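You operate a simulated robot arm through the tools that you are given. There is no shell and no other tool.

You run a simulated robot arm. Do the job below in one go: nothing can be reset, and whatever is moved stays where it is left.

TASK
Tamp the cabbage till brine rises, then lay in plate and weight.
Fine: stand the tamper back where it was; the cabbage ends under the brine. Set down upright: tamper.

The check looks at the end state, three seconds after you hand in, the way a careful person would. Anything else that was tipped, shoved, dropped, spilled or broken makes it a failure.

THE ROBOT
A 7-joint arm with a two-finger parallel gripper on a trunk, on a base that moves. Base frame: it is fixed to the floor where the robot stands at the start and does not move with it; the origin is under the middle of the robot, x ahead of it, y to its left, z up; the surface under the hand at the start is at about z = 0.8. Units: m, degrees, N and s.
With the tool pointing down near the work surface it reaches from about 0.3 to 0.72 m from the robot's upright axis, wherever it stands. Its first joint turns from -166.0 to 166.0 degrees. Places, roughly: crock [0.7, -0.2, 0.9]; crock lid (22x22x6 cm) [0.5, 0.4, 0.8]. Payload 1.57 kg.
The TCP is the grasp point between the finger pads, 0.03 m short of the fingertips. In the tool frame z runs along the fingers and y along their closing line. Largest opening 0.08 m; finger width 0.017, thickness 0.012; the body of the gripper, 0.04 by 0.082 m, starts 0.08 m behind the TCP.
Orientation is that of the tool frame in the base frame, as [roll, pitch, yaw] about the fixed x, y, z axes, in that order (R = Rz(yaw) Ry(pitch) Rx(roll)). With the fingers straight down and closing along the base's y, the tool's x points along the base's -x, its y along +y and its z along -z.

THE INTERFACE
- The arm moves only by the tool send_rows. Its argument "increments" is a list of rows, each an object of numbers (a shift or turn left out is 0, a gripper value left out holds the last): "tx", "ty", "tz": the shift along the base's x, y, z in units of 100 mm (1.0 is 100 mm); "wx", "wy", "wz": the turn, a rotation vector about the base's x, y, z in units of 90 degrees (1.0 is 90 degrees); "jaw": the opening in per cent of the stroke, from 0 (shut) to 100 (fully open). In form: [{"tx": .., "ty": .., "tz": .., "wx": .., "wy": .., "wz": .., "jaw": ..}, ...]. A call has 1 to 20 rows; each row is the pose to reach, as a shift and turn from the pose commanded when the call began. A call with a number of a shift or a turn outside -1 to 1 is refused whole. Rows are played at 5 a second. More than 0.05 m and 8.6 degrees between two rows, or a gripper value outside its range, and nothing of the call is played. A pose out of reach is approached as far as the arm can. The call stops where the force on the tool passes 40 N (or 10 N more than at its start, if that is more) or the arm is blocked; 0.2 s more then pass. Each finger travels about 0.072 m/s and halts on what it meets, pressing with about 25 N; the grip force reading is that of the motor and also rises with nothing between the fingers. The clock runs only during rows and for 0.2 s after the last one: add rows that repeat a pose to give the fingers time. It gives the time, the measured TCP pose, the force on the tool (base axes), the opening and the grip force at its end, in the units of the frame above (readings bear some noise), with the torque about the TCP (base axes, N m) and any sound that the robot's microphone picked up, and new pictures: "pictures" is both (left out), scene, wrist or none.
- Cameras (640 x 400 px; columns grow to the right, rows downward): "scene" is now at [-0.0065, 0.1214, 1.3933]; the picture's right is [-0.26, -0.97, 0.00], its down [-0.59, 0.16, -0.79] and it looks along [0.77, -0.20, -0.61] (base axes); focal length 267 px, centre (320, 200). "wrist" rides on the gripper at [0.072, -0.007, -0.122] in the tool frame; the picture's right is [0.09, 1.00, 0.00], its down [-0.84, 0.08, -0.54] and it looks along [-0.54, 0.05, 0.84] (tool axes); focal length 238 px, centre (320, 200). There is no depth. A picture from a camera that has moved, and an enlarged one, comes with that camera's place and axes in the base frame and with its lens.
- move_column(by): slides the trunk up (or, below 0, down) by that many m; the arm and the scene camera ride with it, the base frame stays. It gives what a move gives, with no picture.
- drive_base(legs): drives the robot by 1 to 6 legs, each [ahead, left, turn to the left] in m, m and degrees, along the robot's own axes; the way and the turn of a leg run together, so that a leg with both is an arc; at most 1.5 m and 180 degrees a leg. The arm and the cameras ride along, it lands a little off, and it stops where it bumps. It gives what a move gives, and a new picture of the scene camera.
- turn_head(pan, tilt): turns the head with the scene camera to pan (to the left, within 86 degrees either way) and tilt (down, from -29 to 69), counted from straight ahead of the robot. It gives what a move gives, and a new picture of the scene camera.
- zoom(camera, box): a new picture of the part [left, top, right, bottom] of that camera's present view, enlarged. The clock stands still meanwhile.
- close_job(): hands the job in; it is judged then, once.

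Nothing tells you exact positions but the pictures and the camera data. Unless the task says otherwise, let go and move clear before handing in.

The tools are called as a command line: name --argument value ..., lists and objects as JSON in quotes. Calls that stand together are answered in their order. send_rows: Moves the arm, as the interface text tells. Its arguments: {"type":"object","properties":{"increments":{"type":"array","items":{"type":"object","properties":{"tx":{"type":"number"},"ty":{"type":"number"},"tz":{"type":"number"},"wx":{"type":"number"},"wy":{"type":"number"},"wz":{"type":"number"},"jaw":{"type":"number"}}}},"pictures":{"type":"string","enum":["both","scene","wrist","none"]}},"required":["increments"]} The other tools are called the same way: move_column (by) moves the trunk up or down; drive_base (legs) drives the base; turn_head (pan, tilt) turns the head that bears the scene camera; zoom (camera, box) takes an enlarged picture of a part of a camera's view; close_job () hands the job in.

At the start:

```text
time_s: 0.0
eef_pos: [0.3899, -0.1698, 0.9999]
orientation: [-179.9, 0.0, 180.0]
wrist_force: [-1.8, 0.0, -0.1]
torque: [0.03, -0.01, 0.02]
width: 0.08
grip_force: 0.0
trunk travel left (down, up): [-0.05, 0.065]
robot x, y, heading: [-0.0002, 0.0031, -0.1]
head pan, tilt (commanded): [-14.8, 37.4]
```

scene: 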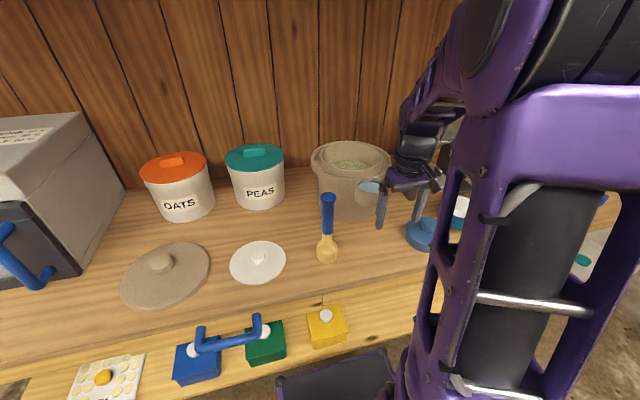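
wrist: 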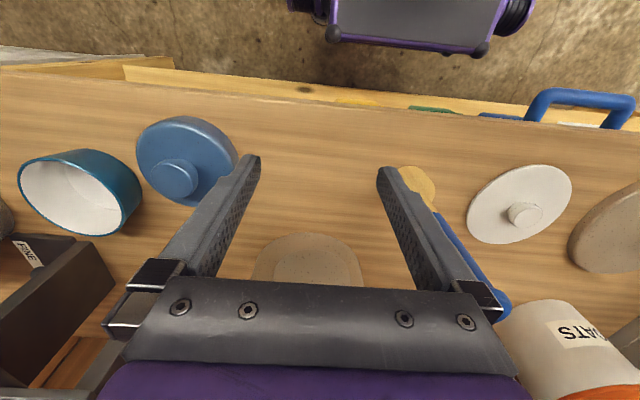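

I see a bench with the crock (holding cabbage) at the back, a blue-handled wooden tamper standing in front of it, a white plate with a knob, a blue weight with a knob, and the crock's own lid on the left. I'll look closer before moving anything.

zoom --camera "scene" --box '[220, 120, 480, 290]'

zoom --camera "wrist" --box '[0, 80, 640, 400]'

turn_head --pan -40 --tilt 40

```text
2.35 times, centred on (350, 205) of scene
camera zoom: at [-0.0065, 0.1214, 1.3933], right [-0.26, -0.97, 0.0], down [-0.59, 0.16, -0.79], along [0.77, -0.2, -0.61], focal length 629 px, centre (249, 188)
```

zoom: 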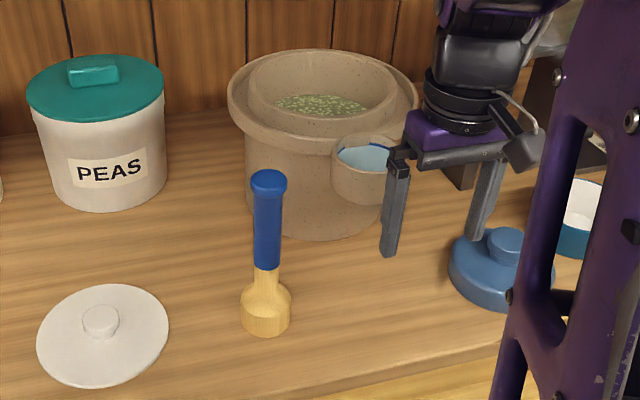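

```text
1.00 times, centred on (320, 240) of wrist (not enlarged: the box is as wide or as high as the picture)
camera zoom: at [0.3176, -0.177, 1.1217], right [-0.09, 1.0, 0.0], down [0.84, 0.08, 0.54], along [0.54, 0.05, -0.84], focal length 238 px, centre (320, 160)
```

zoom: 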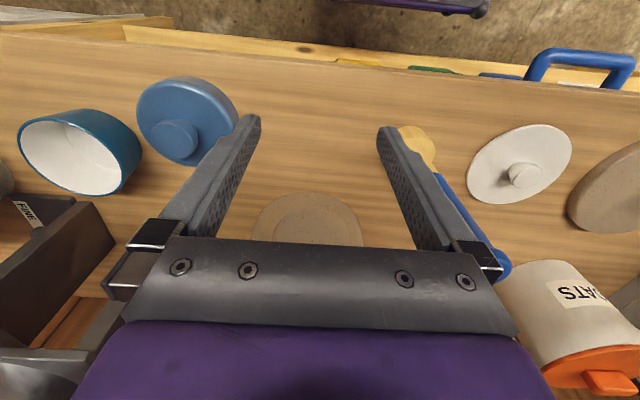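

```text
time_s: 0.9
eef_pos: [0.3893, -0.1707, 1.0009]
orientation: [179.8, 0.0, -180.0]
wrist_force: [-0.3, -0.9, 0.2]
torque: [-0.01, 0.0, 0.01]
width: 0.08
grip_force: 0.1
trunk travel left (down, up): [-0.05, 0.065]
robot x, y, heading: [0.0009, 0.0017, 0.0]
head pan, tilt (commanded): [-40.0, 40.0]
camera scene: at [-0.0251, 0.089, 1.3893], right [-0.64, -0.77, 0.0], down [-0.49, 0.41, -0.77], along [0.59, -0.49, -0.64], focal length 267 px, centre (320, 200)
```

scene: 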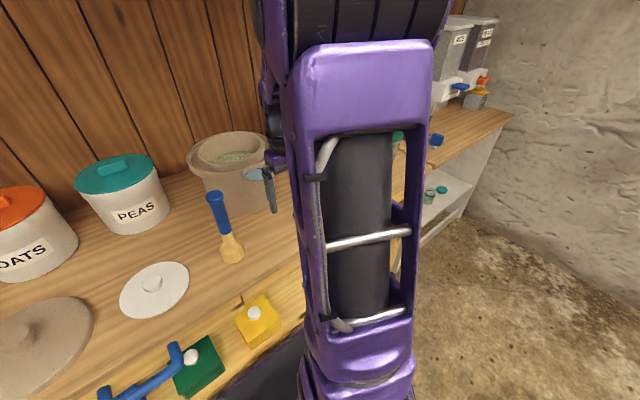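

The arm hides the crock's right side, so I take the tamper to stand near (0.49, -0.03), about 0.21 m tall. I'll raise the hand and move it to look down at the crock with the wrist camera.

send_rows --increments '[{"tz": 0.4}, {"tz": 0.8}, {"tz": 1.0, "tx": 0.2}, {"tz": 1.0, "tx": 0.5}, {"tz": 1.0, "tx": 0.5}]'

turn_head --pan -15 --tilt 37

```text
time_s: 2.1
eef_pos: [0.4385, -0.17, 1.1003]
orientation: [-180.0, 0.0, 179.9]
wrist_force: [0.1, -0.3, -0.1]
torque: [0.03, 0.04, -0.01]
width: 0.0797
grip_force: 0.0
trunk travel left (down, up): [-0.05, 0.065]
robot x, y, heading: [-0.0024, 0.0018, -0.1]
head pan, tilt (commanded): [-40.0, 40.0]
camera scene: at [-0.025, 0.0889, 1.3893], right [-0.64, -0.77, 0.0], down [-0.49, 0.41, -0.77], along [0.59, -0.49, -0.64], focal length 267 px, centre (320, 200)
camera wrist: at [0.3661, -0.1761, 1.2213], right [-0.09, 1.0, 0.0], down [0.84, 0.08, 0.54], along [0.54, 0.05, -0.84], focal length 238 px, centre (320, 200)
```

scene: 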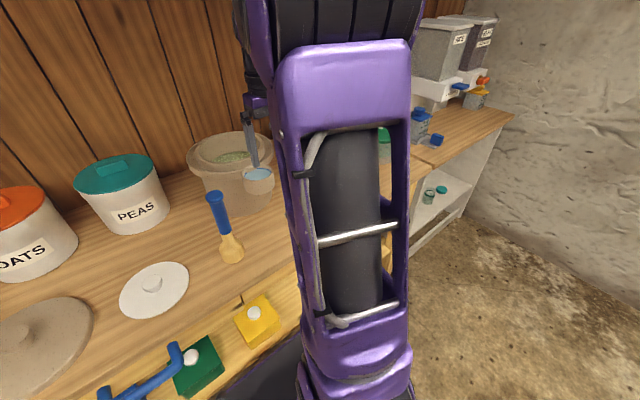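
wrist: 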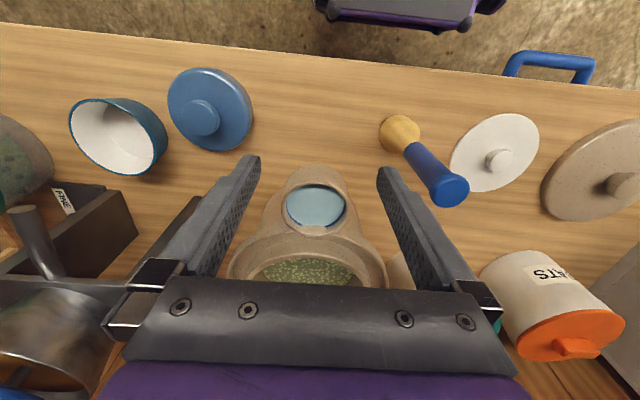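

```text
time_s: 3.0
eef_pos: [0.438, -0.1696, 1.1001]
orientation: [-179.9, 0.0, -180.0]
wrist_force: [-0.2, -1.0, -0.5]
torque: [-0.01, 0.0, -0.01]
width: 0.0799
grip_force: 0.0
trunk travel left (down, up): [-0.05, 0.065]
robot x, y, heading: [-0.0008, 0.0013, 0.1]
head pan, tilt (commanded): [-15.0, 37.0]
camera scene: at [-0.0064, 0.121, 1.3938], right [-0.26, -0.97, 0.0], down [-0.58, 0.16, -0.8], along [0.77, -0.21, -0.6], focal length 267 px, centre (320, 200)
```

scene: 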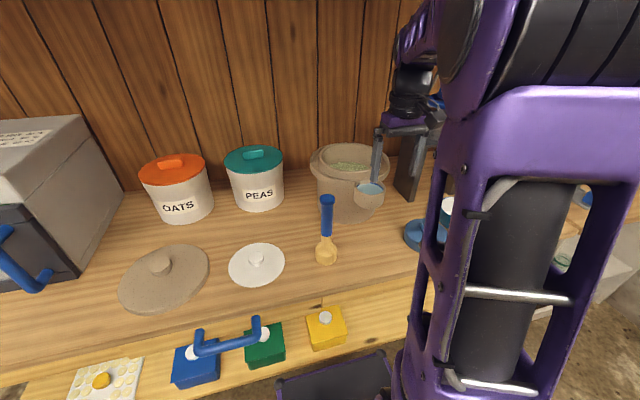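

The crock has a side well holding bluish brine, a likely level gauge, with green cabbage in the main bore. I'll enlarge both views.

zoom --camera "wrist" --box '[220, 150, 400, 290]'

zoom --camera "scene" --box '[290, 130, 410, 220]'

```text
2.86 times, centred on (310, 220) of wrist
camera zoom: at [0.3658, -0.1761, 1.2212], right [-0.09, 1.0, 0.0], down [0.84, 0.08, 0.54], along [0.54, 0.05, -0.84], focal length 681 px, centre (349, 143)
```

zoom: 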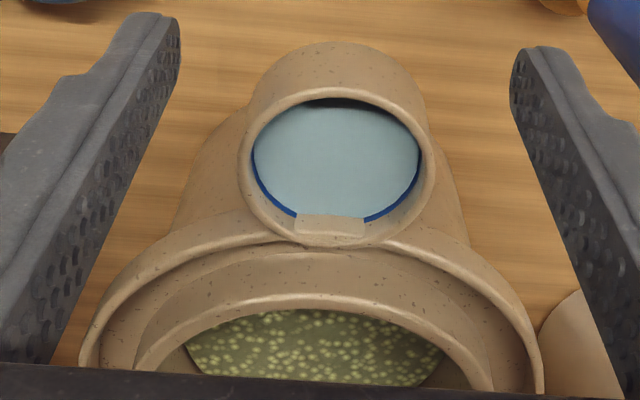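

```text
4.44 times, centred on (350, 175) of scene
camera zoom: at [-0.0064, 0.121, 1.3938], right [-0.26, -0.97, 0.0], down [-0.58, 0.16, -0.8], along [0.77, -0.21, -0.6], focal length 1188 px, centre (187, 311)
```

zoom: 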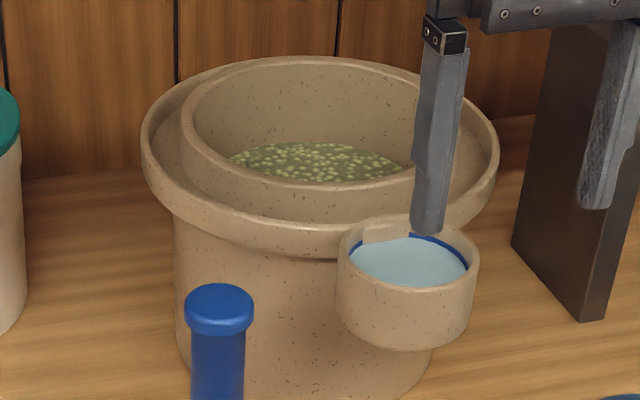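

The well has a blue line at about the liquid edge and a notch toward the crock. The crock is near the reach limit, so I'll look at the space in front of the base and the rest of the bench before deciding whether to drive.

turn_head --pan 10 --tilt 65

turn_head --pan -20 --tilt 65

```text
time_s: 3.9
eef_pos: [0.4389, -0.1686, 1.0998]
orientation: [180.0, -0.1, -179.9]
wrist_force: [-0.7, 0.1, 0.1]
torque: [-0.01, 0.04, 0.0]
width: 0.08
grip_force: 0.3
trunk travel left (down, up): [-0.05, 0.065]
robot x, y, heading: [-0.0016, 0.0019, -0.1]
head pan, tilt (commanded): [10.0, 65.0]
camera scene: at [-0.0305, 0.1541, 1.3571], right [0.17, -0.98, 0.0], down [-0.89, -0.16, -0.42], along [0.42, 0.07, -0.91], focal length 267 px, centre (320, 200)
```

scene: 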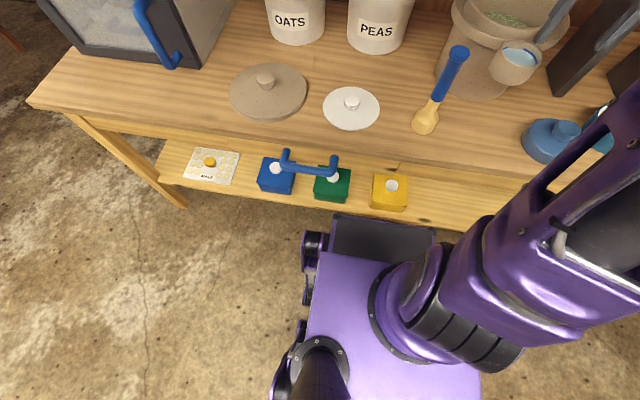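

```text
time_s: 4.9
eef_pos: [0.4376, -0.1696, 1.1004]
orientation: [-180.0, 0.0, 180.0]
wrist_force: [-0.4, 0.1, 0.4]
torque: [0.01, 0.01, 0.01]
width: 0.0798
grip_force: 0.0
trunk travel left (down, up): [-0.05, 0.065]
robot x, y, heading: [-0.0055, 0.0023, 0.4]
head pan, tilt (commanded): [-20.0, 65.0]
camera scene: at [-0.0333, 0.1229, 1.357], right [-0.34, -0.94, 0.0], down [-0.85, 0.31, -0.42], along [0.4, -0.14, -0.91], focal length 267 px, centre (320, 200)
```

scene: 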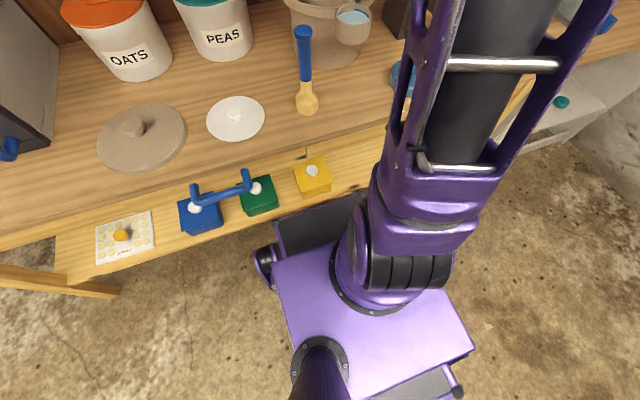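

I need to see the gap between the base's front and the lower shelf, so I'll enlarge that area.

zoom --camera "scene" --box '[240, 140, 400, 260]'

turn_head --pan -60 --tilt 50

turn_head --pan 30 --tilt 30

```text
3.33 times, centred on (320, 200) of scene
camera zoom: at [-0.0333, 0.1229, 1.357], right [-0.34, -0.94, 0.0], down [-0.85, 0.31, -0.42], along [0.4, -0.14, -0.91], focal length 891 px, centre (320, 200)
```

zoom: 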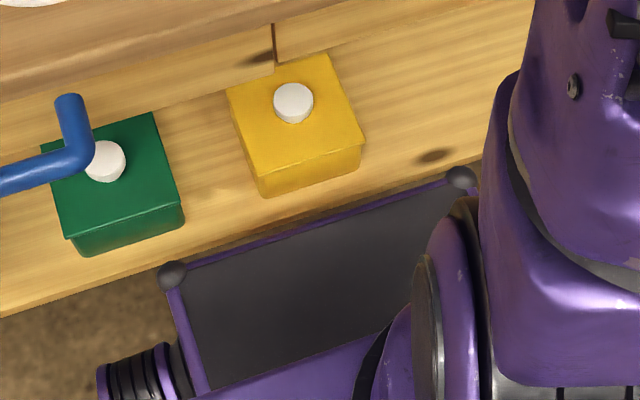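

```text
time_s: 5.9
eef_pos: [0.438, -0.1698, 1.1]
orientation: [179.9, 0.0, 180.0]
wrist_force: [-1.0, 0.1, 0.6]
torque: [-0.02, 0.02, -0.02]
width: 0.08
grip_force: 0.0
trunk travel left (down, up): [-0.05, 0.065]
robot x, y, heading: [-0.0005, 0.0009, 0.0]
head pan, tilt (commanded): [-60.0, 50.0]
camera scene: at [-0.0518, 0.077, 1.3751], right [-0.87, -0.5, 0.0], down [-0.38, 0.66, -0.64], along [0.32, -0.56, -0.77], focal length 267 px, centre (320, 200)
```

scene: 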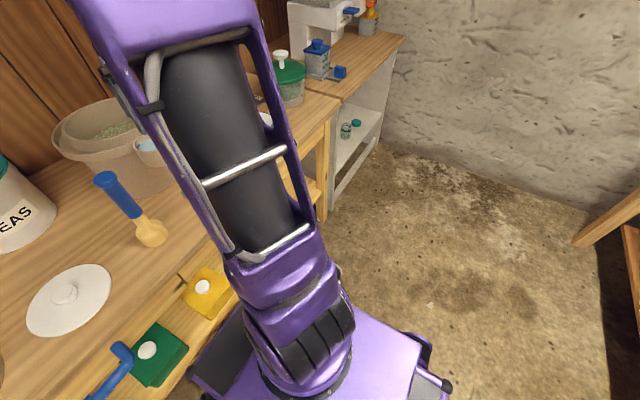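

```text
time_s: 7.6
eef_pos: [0.4378, -0.1697, 1.0993]
orientation: [179.9, 0.0, -179.9]
wrist_force: [-0.2, 0.5, 0.1]
torque: [-0.02, -0.03, 0.02]
width: 0.08
grip_force: 0.0
trunk travel left (down, up): [-0.05, 0.065]
robot x, y, heading: [0.0011, 0.0004, 0.1]
head pan, tilt (commanded): [30.0, 30.0]
camera scene: at [-0.012, 0.1888, 1.4046], right [0.5, -0.87, 0.0], down [-0.43, -0.25, -0.87], along [0.75, 0.43, -0.5], focal length 267 px, centre (320, 200)
```

scene: 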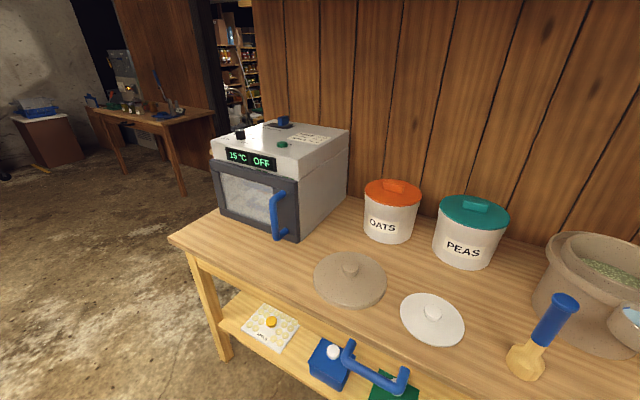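

The base front is only a few centimetres from the shelf, so there's little room to drive forward. I'll test how far the arm reaches over the crock at this height, which also gives me a look down into it.

send_rows --increments '[{"tx": 0.3}, {"tx": 0.6}, {"tx": 0.9}, {"tx": 1.0}, {"tx": 1.0}]' --pictures "wrist"

zoom --camera "wrist" --box '[200, 60, 440, 290]'

```text
time_s: 8.8
eef_pos: [0.5391, -0.1706, 1.0986]
orientation: [180.0, -0.1, 180.0]
wrist_force: [-0.4, 0.0, 0.2]
torque: [-0.02, -0.01, 0.0]
width: 0.0797
grip_force: 0.0
trunk travel left (down, up): [-0.05, 0.065]
robot x, y, heading: [-0.0022, -0.0002, -0.1]
head pan, tilt (commanded): [30.0, 30.0]
camera wrist: at [0.4679, -0.1772, 1.2206], right [-0.09, 1.0, 0.0], down [0.84, 0.08, 0.54], along [0.54, 0.05, -0.84], focal length 238 px, centre (320, 200)
```

wrist: 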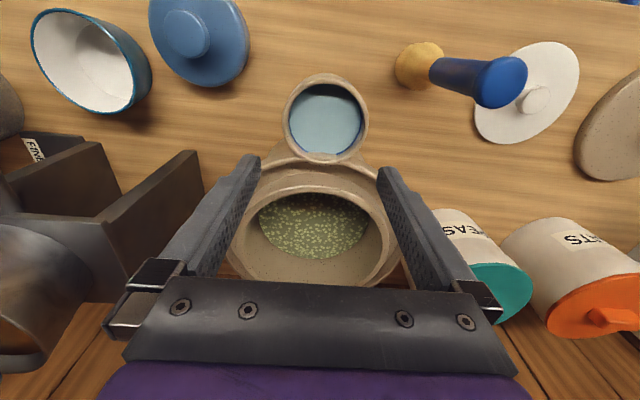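

```text
1.74 times, centred on (320, 175) of wrist
camera zoom: at [0.4679, -0.1772, 1.2206], right [-0.09, 1.0, 0.0], down [0.84, 0.08, 0.54], along [0.54, 0.05, -0.84], focal length 414 px, centre (320, 244)
```

zoom: 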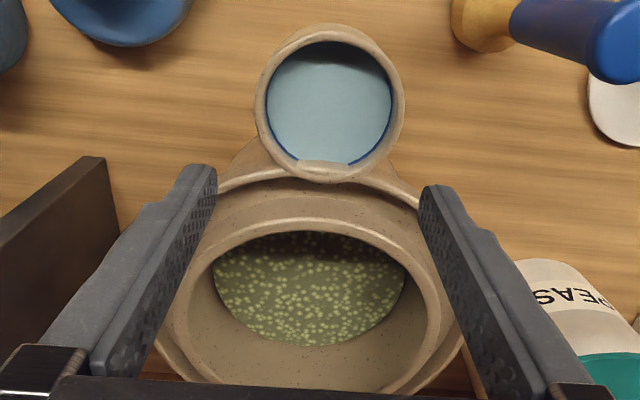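

The crock's bore shows well, with the cabbage roughly 6–7 cm below the rim and the centre near (0.70, -0.165). I'll keep testing reach outward at this height.

send_rows --increments '[{"tx": 0.25}, {"tx": 0.5}, {"tx": 0.75}, {"tx": 1.0}, {"tx": 1.0}]' --pictures "wrist"

```text
time_s: 10.0
eef_pos: [0.6381, -0.1706, 1.0986]
orientation: [-180.0, 0.1, -180.0]
wrist_force: [-0.3, 0.0, 0.2]
torque: [0.02, 0.0, 0.0]
width: 0.0799
grip_force: 0.0
trunk travel left (down, up): [-0.05, 0.065]
robot x, y, heading: [-0.0008, 0.0018, 0.1]
head pan, tilt (commanded): [30.0, 30.0]
camera wrist: at [0.5662, -0.1773, 1.2198], right [-0.09, 1.0, 0.0], down [0.84, 0.08, 0.54], along [0.54, 0.05, -0.84], focal length 238 px, centre (320, 200)
```

wrist: 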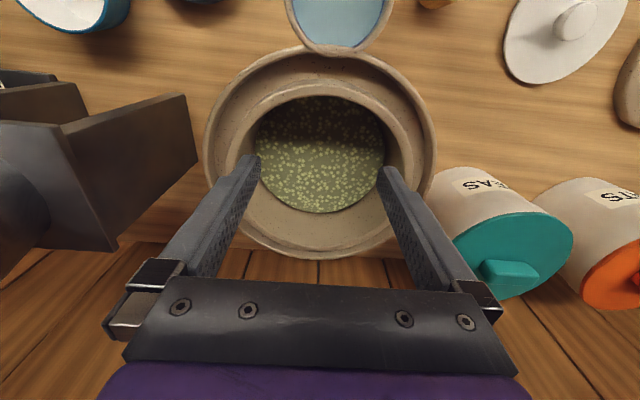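

zoom --camera "wrist" --box '[190, 30, 450, 270]'

send_rows --increments '[{"tx": 0.2}, {"tx": 0.4}, {"tx": 0.6}, {"tx": 0.8}, {"tx": 0.8}]' --pictures "wrist"

```text
1.67 times, centred on (320, 150) of wrist
camera zoom: at [0.5662, -0.1773, 1.2198], right [-0.09, 1.0, 0.0], down [0.84, 0.08, 0.54], along [0.54, 0.05, -0.84], focal length 397 px, centre (320, 283)
```

zoom: 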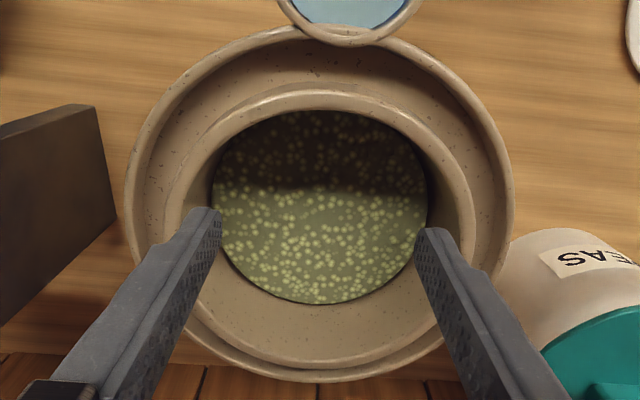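

```text
time_s: 11.2
eef_pos: [0.657, -0.158, 1.0869]
orientation: [180.0, -0.1, -180.0]
wrist_force: [-0.3, 0.3, -0.2]
torque: [0.02, -0.01, -0.02]
width: 0.0802
grip_force: 0.1
out of reach, approached as far as the arm can: row 1, 2, 3, 4, 5
trunk travel left (down, up): [-0.05, 0.065]
robot x, y, heading: [0.001, -0.0023, 0.2]
head pan, tilt (commanded): [30.0, 30.0]
camera wrist: at [0.5861, -0.1655, 1.2085], right [-0.09, 1.0, 0.0], down [0.84, 0.08, 0.54], along [0.54, 0.05, -0.84], focal length 238 px, centre (320, 200)
```

wrist: 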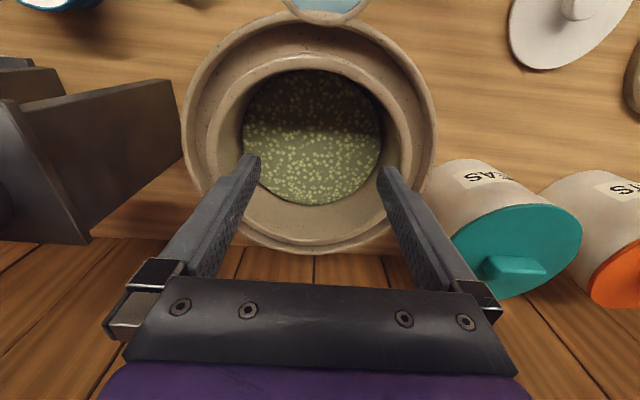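

The arm runs out at about 0.68 m at this height, short of the crock's centre. The bench shelf front works out to x≈0.42 and the base front to x≈0.32, so I'll retract the hand, then drive right and slightly forward.

send_rows --increments '[{"tx": -0.3}, {"tx": -0.6}, {"tx": -0.9}, {"tx": -1.0}, {"tx": -1.0}]' --pictures "none"

send_rows --increments '[{"tx": -0.3}, {"tx": -0.6}, {"tx": -0.9}, {"tx": -1.0}, {"tx": -1.0}]' --pictures "none"

```text
time_s: 12.4
eef_pos: [0.5567, -0.1582, 1.0875]
orientation: [180.0, 0.0, 180.0]
wrist_force: [0.2, 0.1, -0.3]
torque: [0.01, 0.02, 0.04]
width: 0.0798
grip_force: 0.0
trunk travel left (down, up): [-0.05, 0.065]
robot x, y, heading: [0.003, 0.0, 0.1]
head pan, tilt (commanded): [30.0, 30.0]
```

```text
time_s: 13.6
eef_pos: [0.4557, -0.1598, 1.0844]
orientation: [180.0, 0.0, 179.9]
wrist_force: [0.7, 0.5, 1.0]
torque: [0.0, 0.0, 0.02]
width: 0.0803
grip_force: 0.1
trunk travel left (down, up): [-0.05, 0.065]
robot x, y, heading: [-0.0043, 0.0031, -0.3]
head pan, tilt (commanded): [30.0, 30.0]
```

send_rows --increments '[{"tx": -0.3}, {"tx": -0.6}, {"tx": -0.9, "tz": 0.2}, {"tx": -0.9, "tz": 0.5}, {"tx": -0.9, "tz": 0.5}]' --pictures "none"

turn_head --pan -15 --tilt 60

drive_base --legs '[[0, -0.16, 0]]'

```text
time_s: 14.8
eef_pos: [0.3714, -0.1616, 1.1096]
orientation: [178.9, -3.2, 179.7]
wrist_force: [-0.2, -0.6, 0.2]
torque: [0.02, -0.03, -0.01]
width: 0.0799
grip_force: 0.0
trunk travel left (down, up): [-0.05, 0.065]
robot x, y, heading: [-0.0003, 0.0022, 0.1]
head pan, tilt (commanded): [30.0, 30.0]
```

```text
time_s: 15.9
eef_pos: [0.3707, -0.1612, 1.1114]
orientation: [179.1, -3.1, 179.8]
wrist_force: [0.3, -0.2, 0.1]
torque: [-0.03, -0.02, -0.04]
width: 0.0801
grip_force: 0.1
trunk travel left (down, up): [-0.05, 0.065]
robot x, y, heading: [-0.0014, 0.0027, -0.2]
head pan, tilt (commanded): [-15.0, 60.0]
camera scene: at [-0.0144, 0.1894, 1.3988], right [0.52, -0.86, 0.0], down [-0.48, -0.29, -0.83], along [0.71, 0.43, -0.56], focal length 267 px, centre (320, 200)
```

scene: 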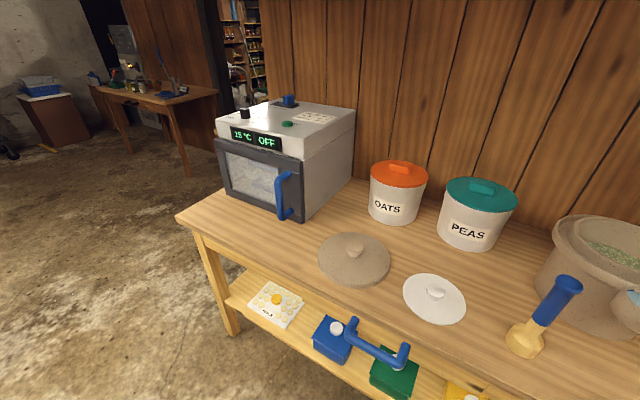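

```text
time_s: 18.1
eef_pos: [0.3713, -0.3191, 1.1128]
orientation: [179.2, -3.0, 179.7]
wrist_force: [0.5, 0.0, 1.1]
torque: [0.0, 0.0, 0.0]
width: 0.0798
grip_force: 0.0
trunk travel left (down, up): [-0.05, 0.065]
robot x, y, heading: [0.0008, -0.1607, -0.2]
head pan, tilt (commanded): [-15.0, 60.0]
camera scene: at [-0.0172, 0.0311, 1.3928], right [0.53, -0.85, 0.0], down [-0.52, -0.33, -0.79], along [0.67, 0.42, -0.61], focal length 267 px, centre (320, 200)
```

scene: 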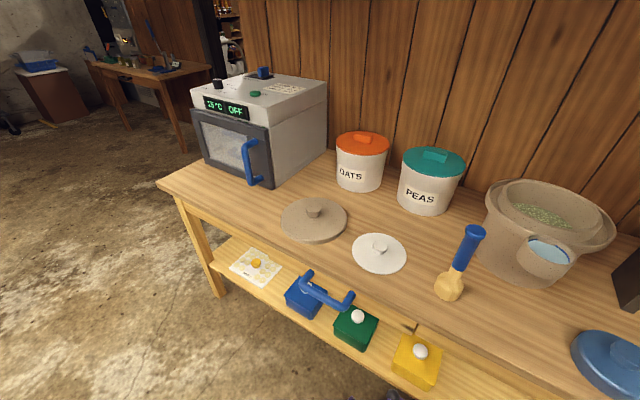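

The head didn't turn and the wrist is off vertical, so the folded arm is probably against the head. I'll bring the hand forward again to free it.

send_rows --increments '[{"tx": 0.2}, {"tx": 0.4}, {"tx": 0.6}, {"tx": 0.7}, {"tx": 0.7}]' --pictures "none"

turn_head --pan -15 --tilt 60

```text
time_s: 19.3
eef_pos: [0.4415, -0.3221, 1.1131]
orientation: [179.1, -3.0, 179.9]
wrist_force: [-0.1, -0.4, -0.5]
torque: [0.03, 0.0, -0.04]
width: 0.08
grip_force: 0.1
trunk travel left (down, up): [-0.05, 0.065]
robot x, y, heading: [-0.0025, -0.1615, 0.1]
head pan, tilt (commanded): [-15.0, 60.0]
```

```text
time_s: 19.9
eef_pos: [0.44, -0.3236, 1.1132]
orientation: [179.2, -2.8, 179.8]
wrist_force: [-0.4, -0.4, -0.2]
torque: [-0.02, 0.0, -0.02]
width: 0.0801
grip_force: 0.1
trunk travel left (down, up): [-0.05, 0.065]
robot x, y, heading: [0.0056, -0.1597, -0.0]
head pan, tilt (commanded): [-15.0, 60.0]
camera scene: at [-0.0259, -0.0323, 1.3626], right [-0.26, -0.97, 0.0], down [-0.84, 0.22, -0.5], along [0.48, -0.13, -0.87], focal length 267 px, centre (320, 200)
```

scene: 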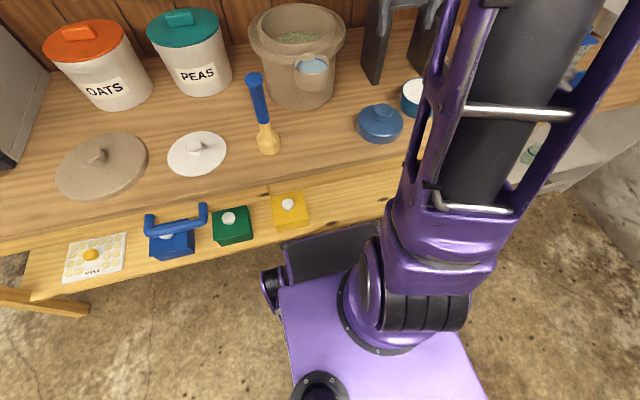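

The head moves freely now and the whole bench front is visible. Next I'll creep forward in small steps, checking that nothing bumps.

drive_base --legs '[[0.03, 0, 0]]'

zoom --camera "scene" --box '[240, 180, 420, 310]'

```text
time_s: 20.7
eef_pos: [0.4704, -0.3212, 1.113]
orientation: [179.3, -2.9, 179.8]
wrist_force: [0.5, 0.2, 0.5]
torque: [0.01, -0.01, -0.04]
width: 0.0802
grip_force: 0.2
trunk travel left (down, up): [-0.05, 0.065]
robot x, y, heading: [0.0308, -0.1629, 0.0]
head pan, tilt (commanded): [-15.0, 60.0]
camera scene: at [0.0035, -0.0323, 1.3626], right [-0.26, -0.97, 0.0], down [-0.84, 0.22, -0.5], along [0.48, -0.13, -0.87], focal length 267 px, centre (320, 200)
```

scene: 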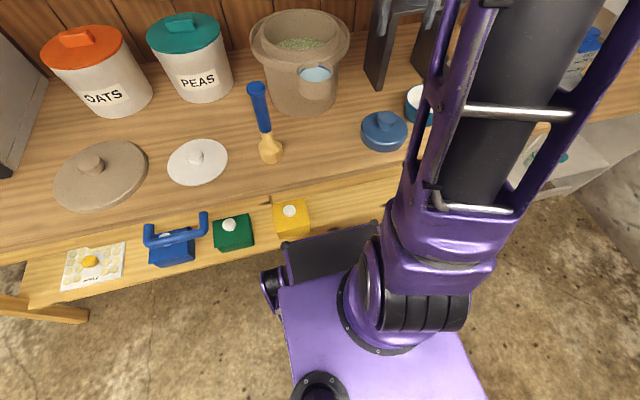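

```text
3.08 times, centred on (330, 245) of scene
camera zoom: at [0.0035, -0.0323, 1.3626], right [-0.26, -0.97, 0.0], down [-0.84, 0.22, -0.5], along [0.48, -0.13, -0.87], focal length 822 px, centre (289, 62)
```

zoom: 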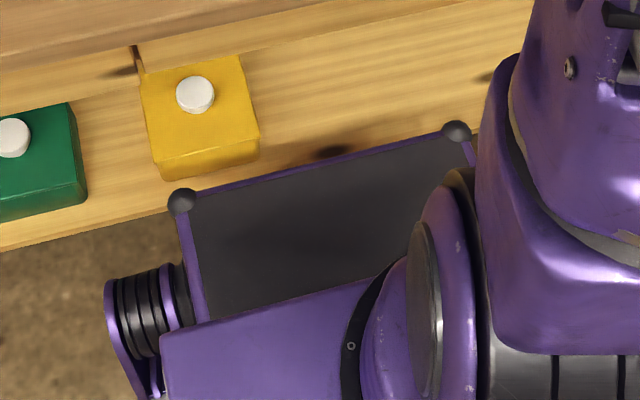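

drive_base --legs '[[0.03, 0, 0]]'

move_column --by 0.05

turn_head --pan -8 --tilt 50

```text
time_s: 21.5
eef_pos: [0.4988, -0.3214, 1.1126]
orientation: [179.2, -2.8, 179.9]
wrist_force: [0.0, -0.4, 0.1]
torque: [0.02, 0.03, 0.01]
width: 0.08
grip_force: 0.0
trunk travel left (down, up): [-0.05, 0.065]
robot x, y, heading: [0.0578, -0.1602, 0.1]
head pan, tilt (commanded): [-15.0, 60.0]
camera scene: at [0.0324, -0.0323, 1.3626], right [-0.26, -0.97, 0.0], down [-0.84, 0.22, -0.5], along [0.48, -0.13, -0.87], focal length 267 px, centre (320, 200)
```

scene: 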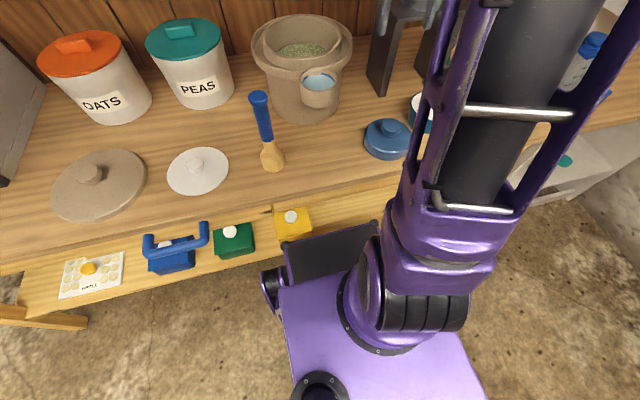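

```text
time_s: 22.4
eef_pos: [0.5, -0.3225, 1.1635]
orientation: [179.2, -2.8, 179.9]
wrist_force: [-0.1, -0.1, -0.3]
torque: [-0.01, 0.0, 0.04]
width: 0.0799
grip_force: 0.1
trunk travel left (down, up): [-0.1, 0.015]
robot x, y, heading: [0.0609, -0.1591, 0.2]
head pan, tilt (commanded): [-15.0, 60.0]
```

```text
time_s: 23.2
eef_pos: [0.4985, -0.3218, 1.163]
orientation: [179.1, -2.9, 179.9]
wrist_force: [0.4, 0.7, -0.4]
torque: [0.01, 0.0, -0.01]
width: 0.0802
grip_force: 0.1
trunk travel left (down, up): [-0.1, 0.015]
robot x, y, heading: [0.0599, -0.1593, 0.0]
head pan, tilt (commanded): [-8.0, 50.0]
camera scene: at [0.0444, -0.0257, 1.4251], right [-0.14, -0.99, 0.0], down [-0.76, 0.11, -0.64], along [0.64, -0.09, -0.77], focal length 267 px, centre (320, 200)
```

scene: 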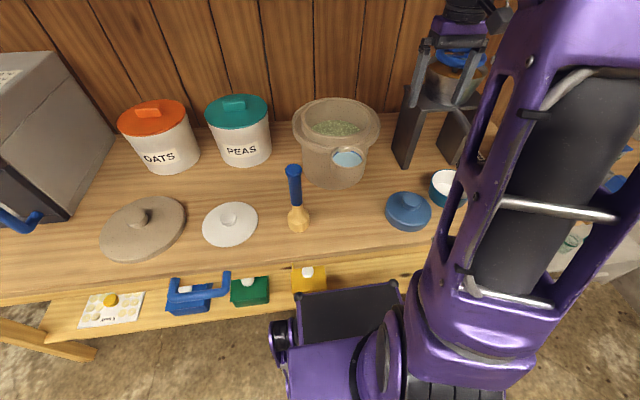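

This is a clear view of everything I need. I'll enlarge the tamper, plate, crock and weight to fix their positions.

zoom --camera "scene" --box '[190, 80, 450, 250]'

zoom --camera "scene" --box '[260, 80, 400, 170]'

zoom --camera "scene" --box '[190, 150, 330, 250]'

```text
2.35 times, centred on (320, 165) of scene
camera zoom: at [0.0444, -0.0257, 1.4251], right [-0.14, -0.99, 0.0], down [-0.76, 0.11, -0.64], along [0.64, -0.09, -0.77], focal length 629 px, centre (320, 282)
```

zoom: 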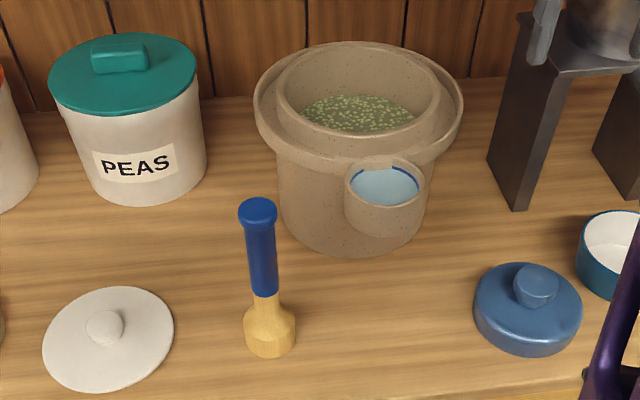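

```text
4.44 times, centred on (330, 125) of scene
camera zoom: at [0.0444, -0.0257, 1.4251], right [-0.14, -0.99, 0.0], down [-0.76, 0.11, -0.64], along [0.64, -0.09, -0.77], focal length 1188 px, centre (276, 533)
```

zoom: 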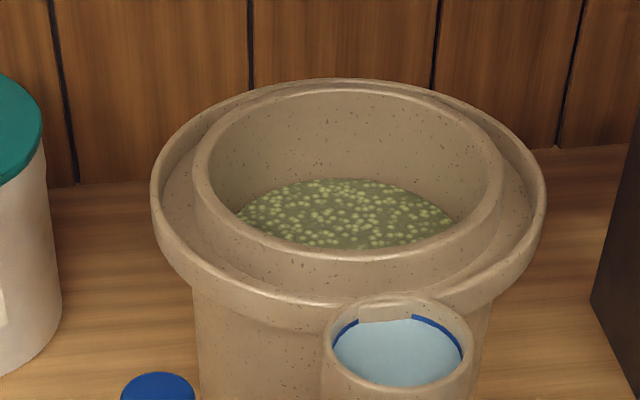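

```text
4.00 times, centred on (260, 200) of scene
camera zoom: at [0.0444, -0.0257, 1.4251], right [-0.14, -0.99, 0.0], down [-0.76, 0.11, -0.64], along [0.64, -0.09, -0.77], focal length 1069 px, centre (560, 200)
```

zoom: 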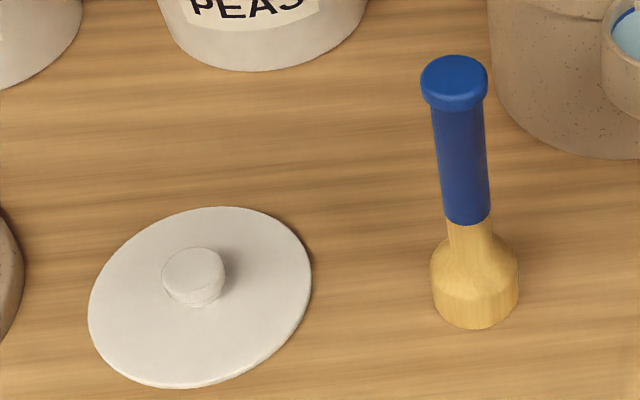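

I take the tamper at (0.487, -0.027) with its top at z≈1.01, the plate at (0.504, 0.163), the weight at (0.472, -0.34), and the crock at (0.688, -0.166) with its rim at z≈1.0 and cabbage at z≈0.93. I'll straighten the wrist and move above the tamper.

send_rows --increments '[{"ty": 0.3, "wx": -0.01, "wy": -0.032}, {"ty": 0.65, "wx": -0.01, "wy": -0.032}, {"ty": 1.0, "wx": -0.01, "wy": -0.032}, {"ty": 1.0, "wx": -0.01, "wy": -0.032}]' --pictures "none"

send_rows --increments '[{"ty": 0.3}, {"ty": 0.65}, {"ty": 1.0}, {"ty": 1.0}]' --pictures "none"

send_rows --increments '[{"ty": 0.3}, {"ty": 0.6}, {"ty": 0.93}, {"ty": 0.93, "tx": -0.1}, {"ty": 0.93, "tx": -0.1}]'

```text
time_s: 24.2
eef_pos: [0.5013, -0.222, 1.1675]
orientation: [-179.9, 0.1, 179.8]
wrist_force: [-0.8, 0.2, -0.3]
torque: [0.0, 0.0, 0.03]
width: 0.0799
grip_force: 0.0
trunk travel left (down, up): [-0.1, 0.015]
robot x, y, heading: [0.0579, -0.16, -0.1]
head pan, tilt (commanded): [-8.0, 50.0]
```

```text
time_s: 25.2
eef_pos: [0.5025, -0.1197, 1.1664]
orientation: [180.0, 0.0, 179.8]
wrist_force: [0.3, 0.7, 1.2]
torque: [0.01, 0.03, 0.01]
width: 0.08
grip_force: 0.0
trunk travel left (down, up): [-0.1, 0.015]
robot x, y, heading: [0.0623, -0.1591, -0.0]
head pan, tilt (commanded): [-8.0, 50.0]
```

```text
time_s: 26.4
eef_pos: [0.489, -0.0281, 1.1631]
orientation: [-180.0, 0.0, 179.9]
wrist_force: [-0.1, -0.9, -0.3]
torque: [-0.03, 0.03, 0.02]
width: 0.0801
grip_force: 0.0
trunk travel left (down, up): [-0.1, 0.015]
robot x, y, heading: [0.0556, -0.159, 0.1]
head pan, tilt (commanded): [-8.0, 50.0]
camera scene: at [0.0443, -0.0257, 1.4251], right [-0.14, -0.99, 0.0], down [-0.76, 0.11, -0.64], along [0.64, -0.09, -0.77], focal length 267 px, centre (320, 200)
camera wrist: at [0.4162, -0.0333, 1.2851], right [-0.09, 1.0, 0.0], down [0.84, 0.08, 0.54], along [0.54, 0.05, -0.84], focal length 238 px, centre (320, 200)
```

scene: 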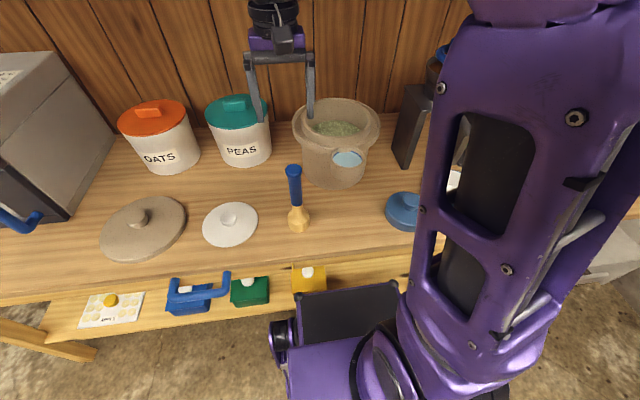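
wrist: 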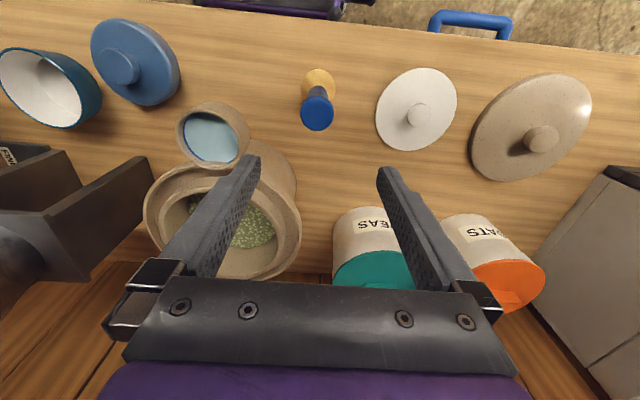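

zoom --camera "wrist" --box '[260, 50, 380, 150]'

zoom --camera "wrist" --box '[360, 50, 480, 160]'

```text
4.00 times, centred on (320, 100) of wrist
camera zoom: at [0.4162, -0.0333, 1.2851], right [-0.09, 1.0, 0.0], down [0.84, 0.08, 0.54], along [0.54, 0.05, -0.84], focal length 953 px, centre (320, 600)
```

zoom: 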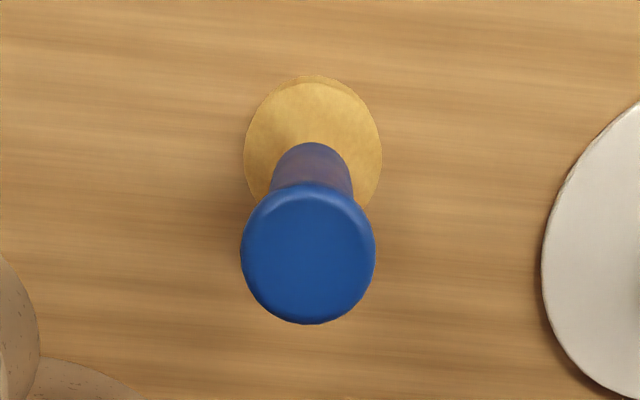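

```text
3.64 times, centred on (420, 105) of wrist
camera zoom: at [0.4162, -0.0333, 1.2851], right [-0.09, 1.0, 0.0], down [0.84, 0.08, 0.54], along [0.54, 0.05, -0.84], focal length 867 px, centre (-44, 546)
```

zoom: 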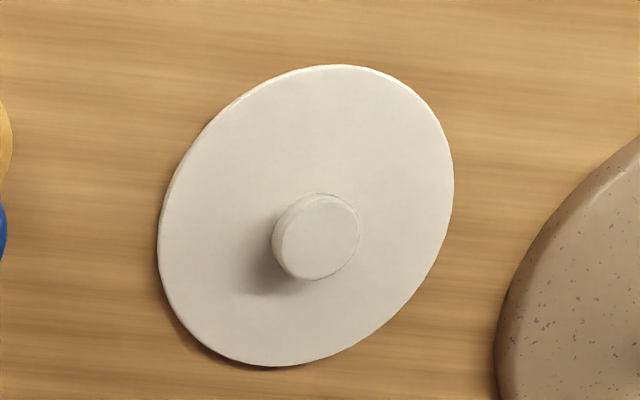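

The wrist view puts the tamper about 1 cm closer to the robot and 3 mm to the right of the hand's axis. I'll correct, descend partway and re-check.

send_rows --increments '[{"tx": -0.095, "ty": -0.03}, {"tx": -0.095, "ty": -0.03, "tz": -0.3}, {"tx": -0.095, "ty": -0.03, "tz": -0.6}, {"tx": -0.095, "ty": -0.03, "tz": -0.9}, {"tx": -0.095, "ty": -0.03, "tz": -0.9}]' --pictures "wrist"

zoom --camera "wrist" --box '[240, 50, 400, 210]'

```text
time_s: 27.6
eef_pos: [0.479, -0.0294, 1.0723]
orientation: [-179.9, 0.1, 179.8]
wrist_force: [-0.6, 0.9, -0.1]
torque: [-0.01, 0.01, -0.02]
width: 0.0802
grip_force: 0.0
trunk travel left (down, up): [-0.1, 0.015]
robot x, y, heading: [0.0601, -0.1592, -0.2]
head pan, tilt (commanded): [-8.0, 50.0]
camera wrist: at [0.4063, -0.0367, 1.1948], right [-0.09, 1.0, 0.0], down [0.84, 0.08, 0.54], along [0.54, 0.05, -0.84], focal length 238 px, centre (320, 200)
```

wrist: 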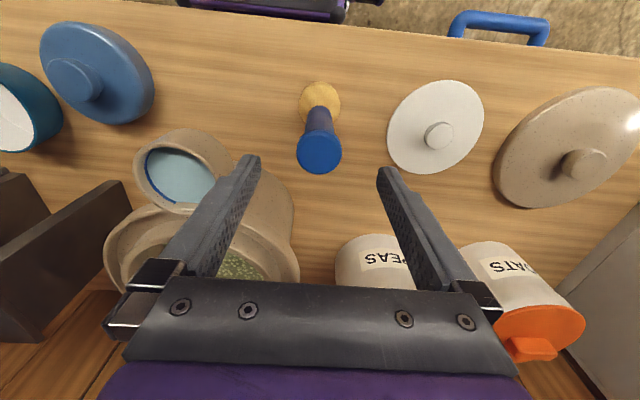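

```text
2.50 times, centred on (320, 130) of wrist
camera zoom: at [0.4063, -0.0367, 1.1948], right [-0.09, 1.0, 0.0], down [0.84, 0.08, 0.54], along [0.54, 0.05, -0.84], focal length 596 px, centre (320, 375)
```

zoom: 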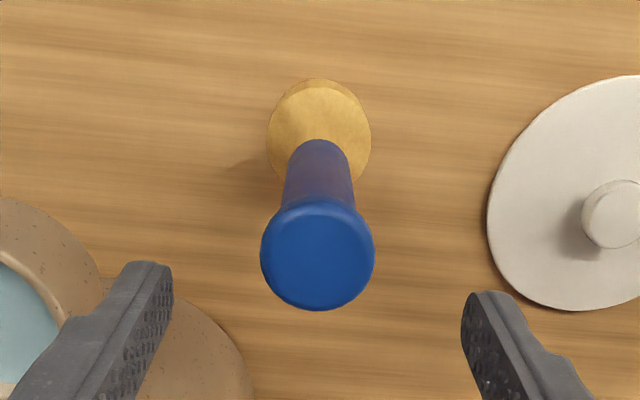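

The tamper is centred between the fingers. Now I'll descend over the handle.

send_rows --increments '[{"tz": -0.25}, {"tz": -0.5}, {"tz": -0.75}, {"tz": -1.0}, {"tz": -1.0}]' --pictures "none"

send_rows --increments '[{"tz": -0.1}, {"tz": -0.2}, {"tz": -0.3}, {"tz": -0.3}]'

```text
time_s: 28.8
eef_pos: [0.4791, -0.0308, 0.9743]
orientation: [-179.9, 0.0, 179.7]
wrist_force: [0.0, 0.3, 0.0]
torque: [0.02, 0.01, -0.01]
width: 0.0799
grip_force: 0.0
trunk travel left (down, up): [-0.1, 0.015]
robot x, y, heading: [0.0576, -0.1612, -0.1]
head pan, tilt (commanded): [-8.0, 50.0]
```

```text
time_s: 29.8
eef_pos: [0.4798, -0.0321, 0.9429]
orientation: [-179.8, 0.0, 179.8]
wrist_force: [-0.7, -0.5, 0.4]
torque: [-0.01, 0.0, -0.03]
width: 0.0801
grip_force: 0.0
trunk travel left (down, up): [-0.1, 0.015]
robot x, y, heading: [0.0606, -0.1579, 0.2]
head pan, tilt (commanded): [-8.0, 50.0]
camera scene: at [0.0444, -0.0257, 1.4251], right [-0.14, -0.99, 0.0], down [-0.76, 0.11, -0.64], along [0.64, -0.09, -0.77], focal length 267 px, centre (320, 200)
camera wrist: at [0.4077, -0.0382, 1.0649], right [-0.09, 1.0, 0.0], down [0.84, 0.08, 0.54], along [0.54, 0.05, -0.84], focal length 238 px, centre (320, 200)
```

scene: 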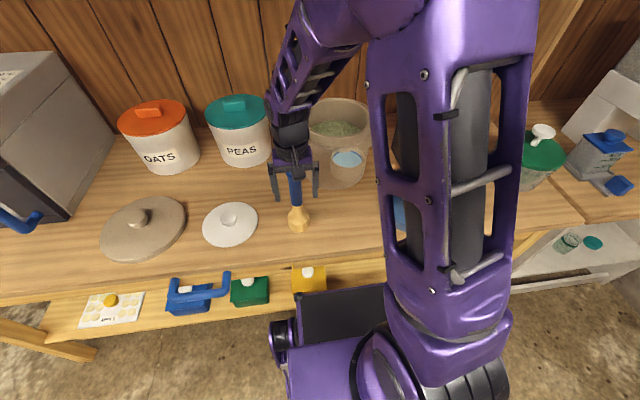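
wrist: 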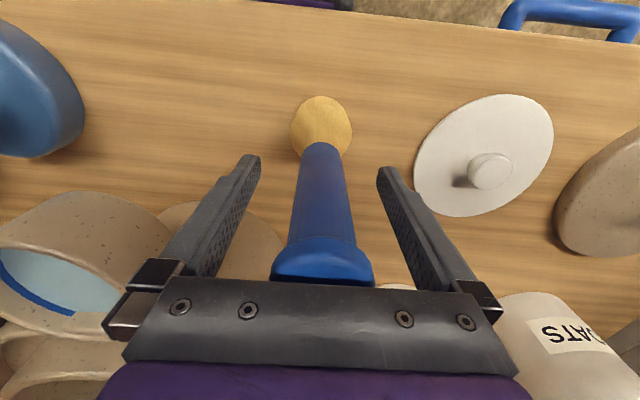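

The handle sits between the fingers with the cap just under the palm. Closing now.

send_rows --increments '[{"jaw": 50}, {"jaw": 30}, {"jaw": 20}, {"jaw": 10}, {"jaw": 5}, {"jaw": 5}]'

```text
time_s: 31.2
eef_pos: [0.4792, -0.031, 0.9435]
orientation: [-180.0, 0.0, 179.8]
wrist_force: [0.0, -0.8, -0.2]
torque: [-0.02, 0.02, 0.0]
width: 0.0372
grip_force: 24.8
trunk travel left (down, up): [-0.1, 0.015]
robot x, y, heading: [0.0571, -0.161, 0.1]
head pan, tilt (commanded): [-8.0, 50.0]
camera scene: at [0.0445, -0.0257, 1.4251], right [-0.14, -0.99, 0.0], down [-0.76, 0.11, -0.64], along [0.64, -0.09, -0.77], focal length 267 px, centre (320, 200)
camera wrist: at [0.4076, -0.0381, 1.0651], right [-0.09, 1.0, 0.0], down [0.84, 0.08, 0.54], along [0.54, 0.05, -0.84], focal length 238 px, centre (320, 200)
```

scene: 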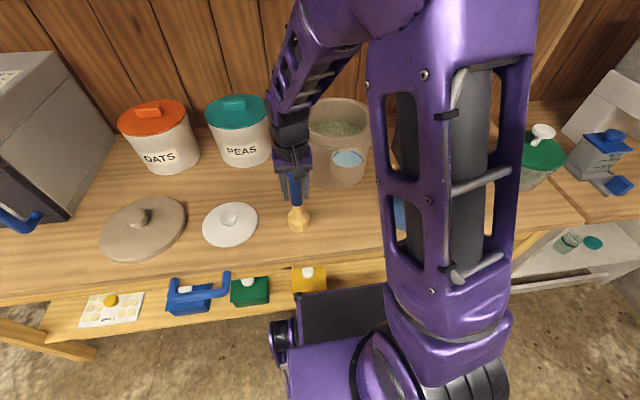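
wrist: 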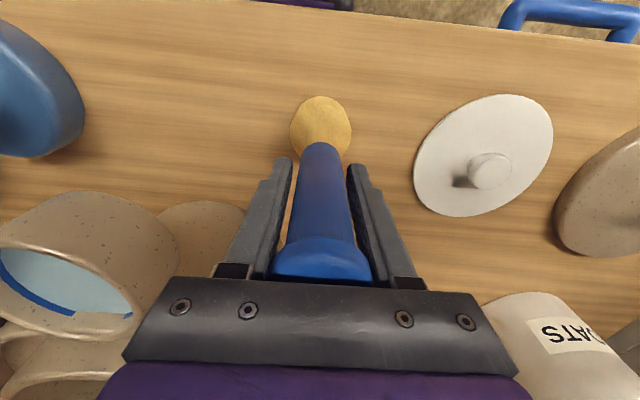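

The fingers have clamped the cap (37 mm). I'll lift gently and check it hangs straight.

send_rows --increments '[{"tz": 0.05}, {"tz": 0.15}, {"tz": 0.3}, {"tz": 0.5}, {"tz": 0.7}, {"tz": 0.9}, {"tz": 1.0}, {"tz": 1.0}]'

```text
time_s: 33.0
eef_pos: [0.481, -0.0315, 1.0429]
orientation: [-180.0, 0.1, 179.8]
wrist_force: [0.0, -0.2, -2.2]
torque: [0.03, -0.01, 0.01]
width: 0.0369
grip_force: 25.0
trunk travel left (down, up): [-0.1, 0.015]
robot x, y, heading: [0.0566, -0.1607, 0.1]
head pan, tilt (commanded): [-8.0, 50.0]
camera scene: at [0.0445, -0.0257, 1.4251], right [-0.14, -0.99, 0.0], down [-0.76, 0.11, -0.64], along [0.64, -0.09, -0.77], focal length 267 px, centre (320, 200)
camera wrist: at [0.408, -0.0385, 1.1647], right [-0.09, 1.0, 0.0], down [0.84, 0.08, 0.54], along [0.54, 0.05, -0.84], focal length 238 px, centre (320, 200)
```

scene: 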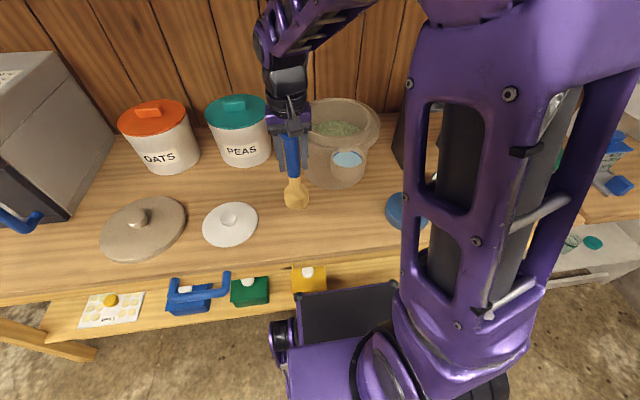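
wrist: 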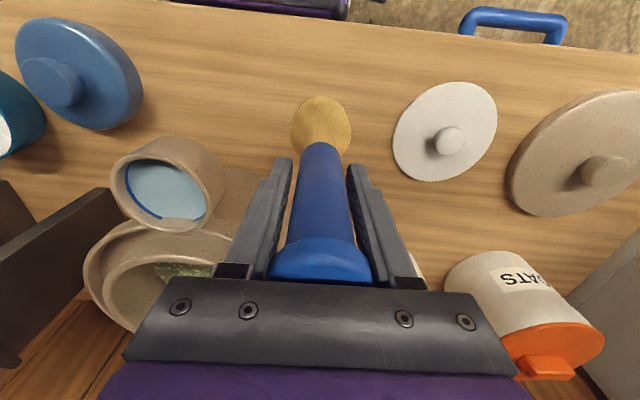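

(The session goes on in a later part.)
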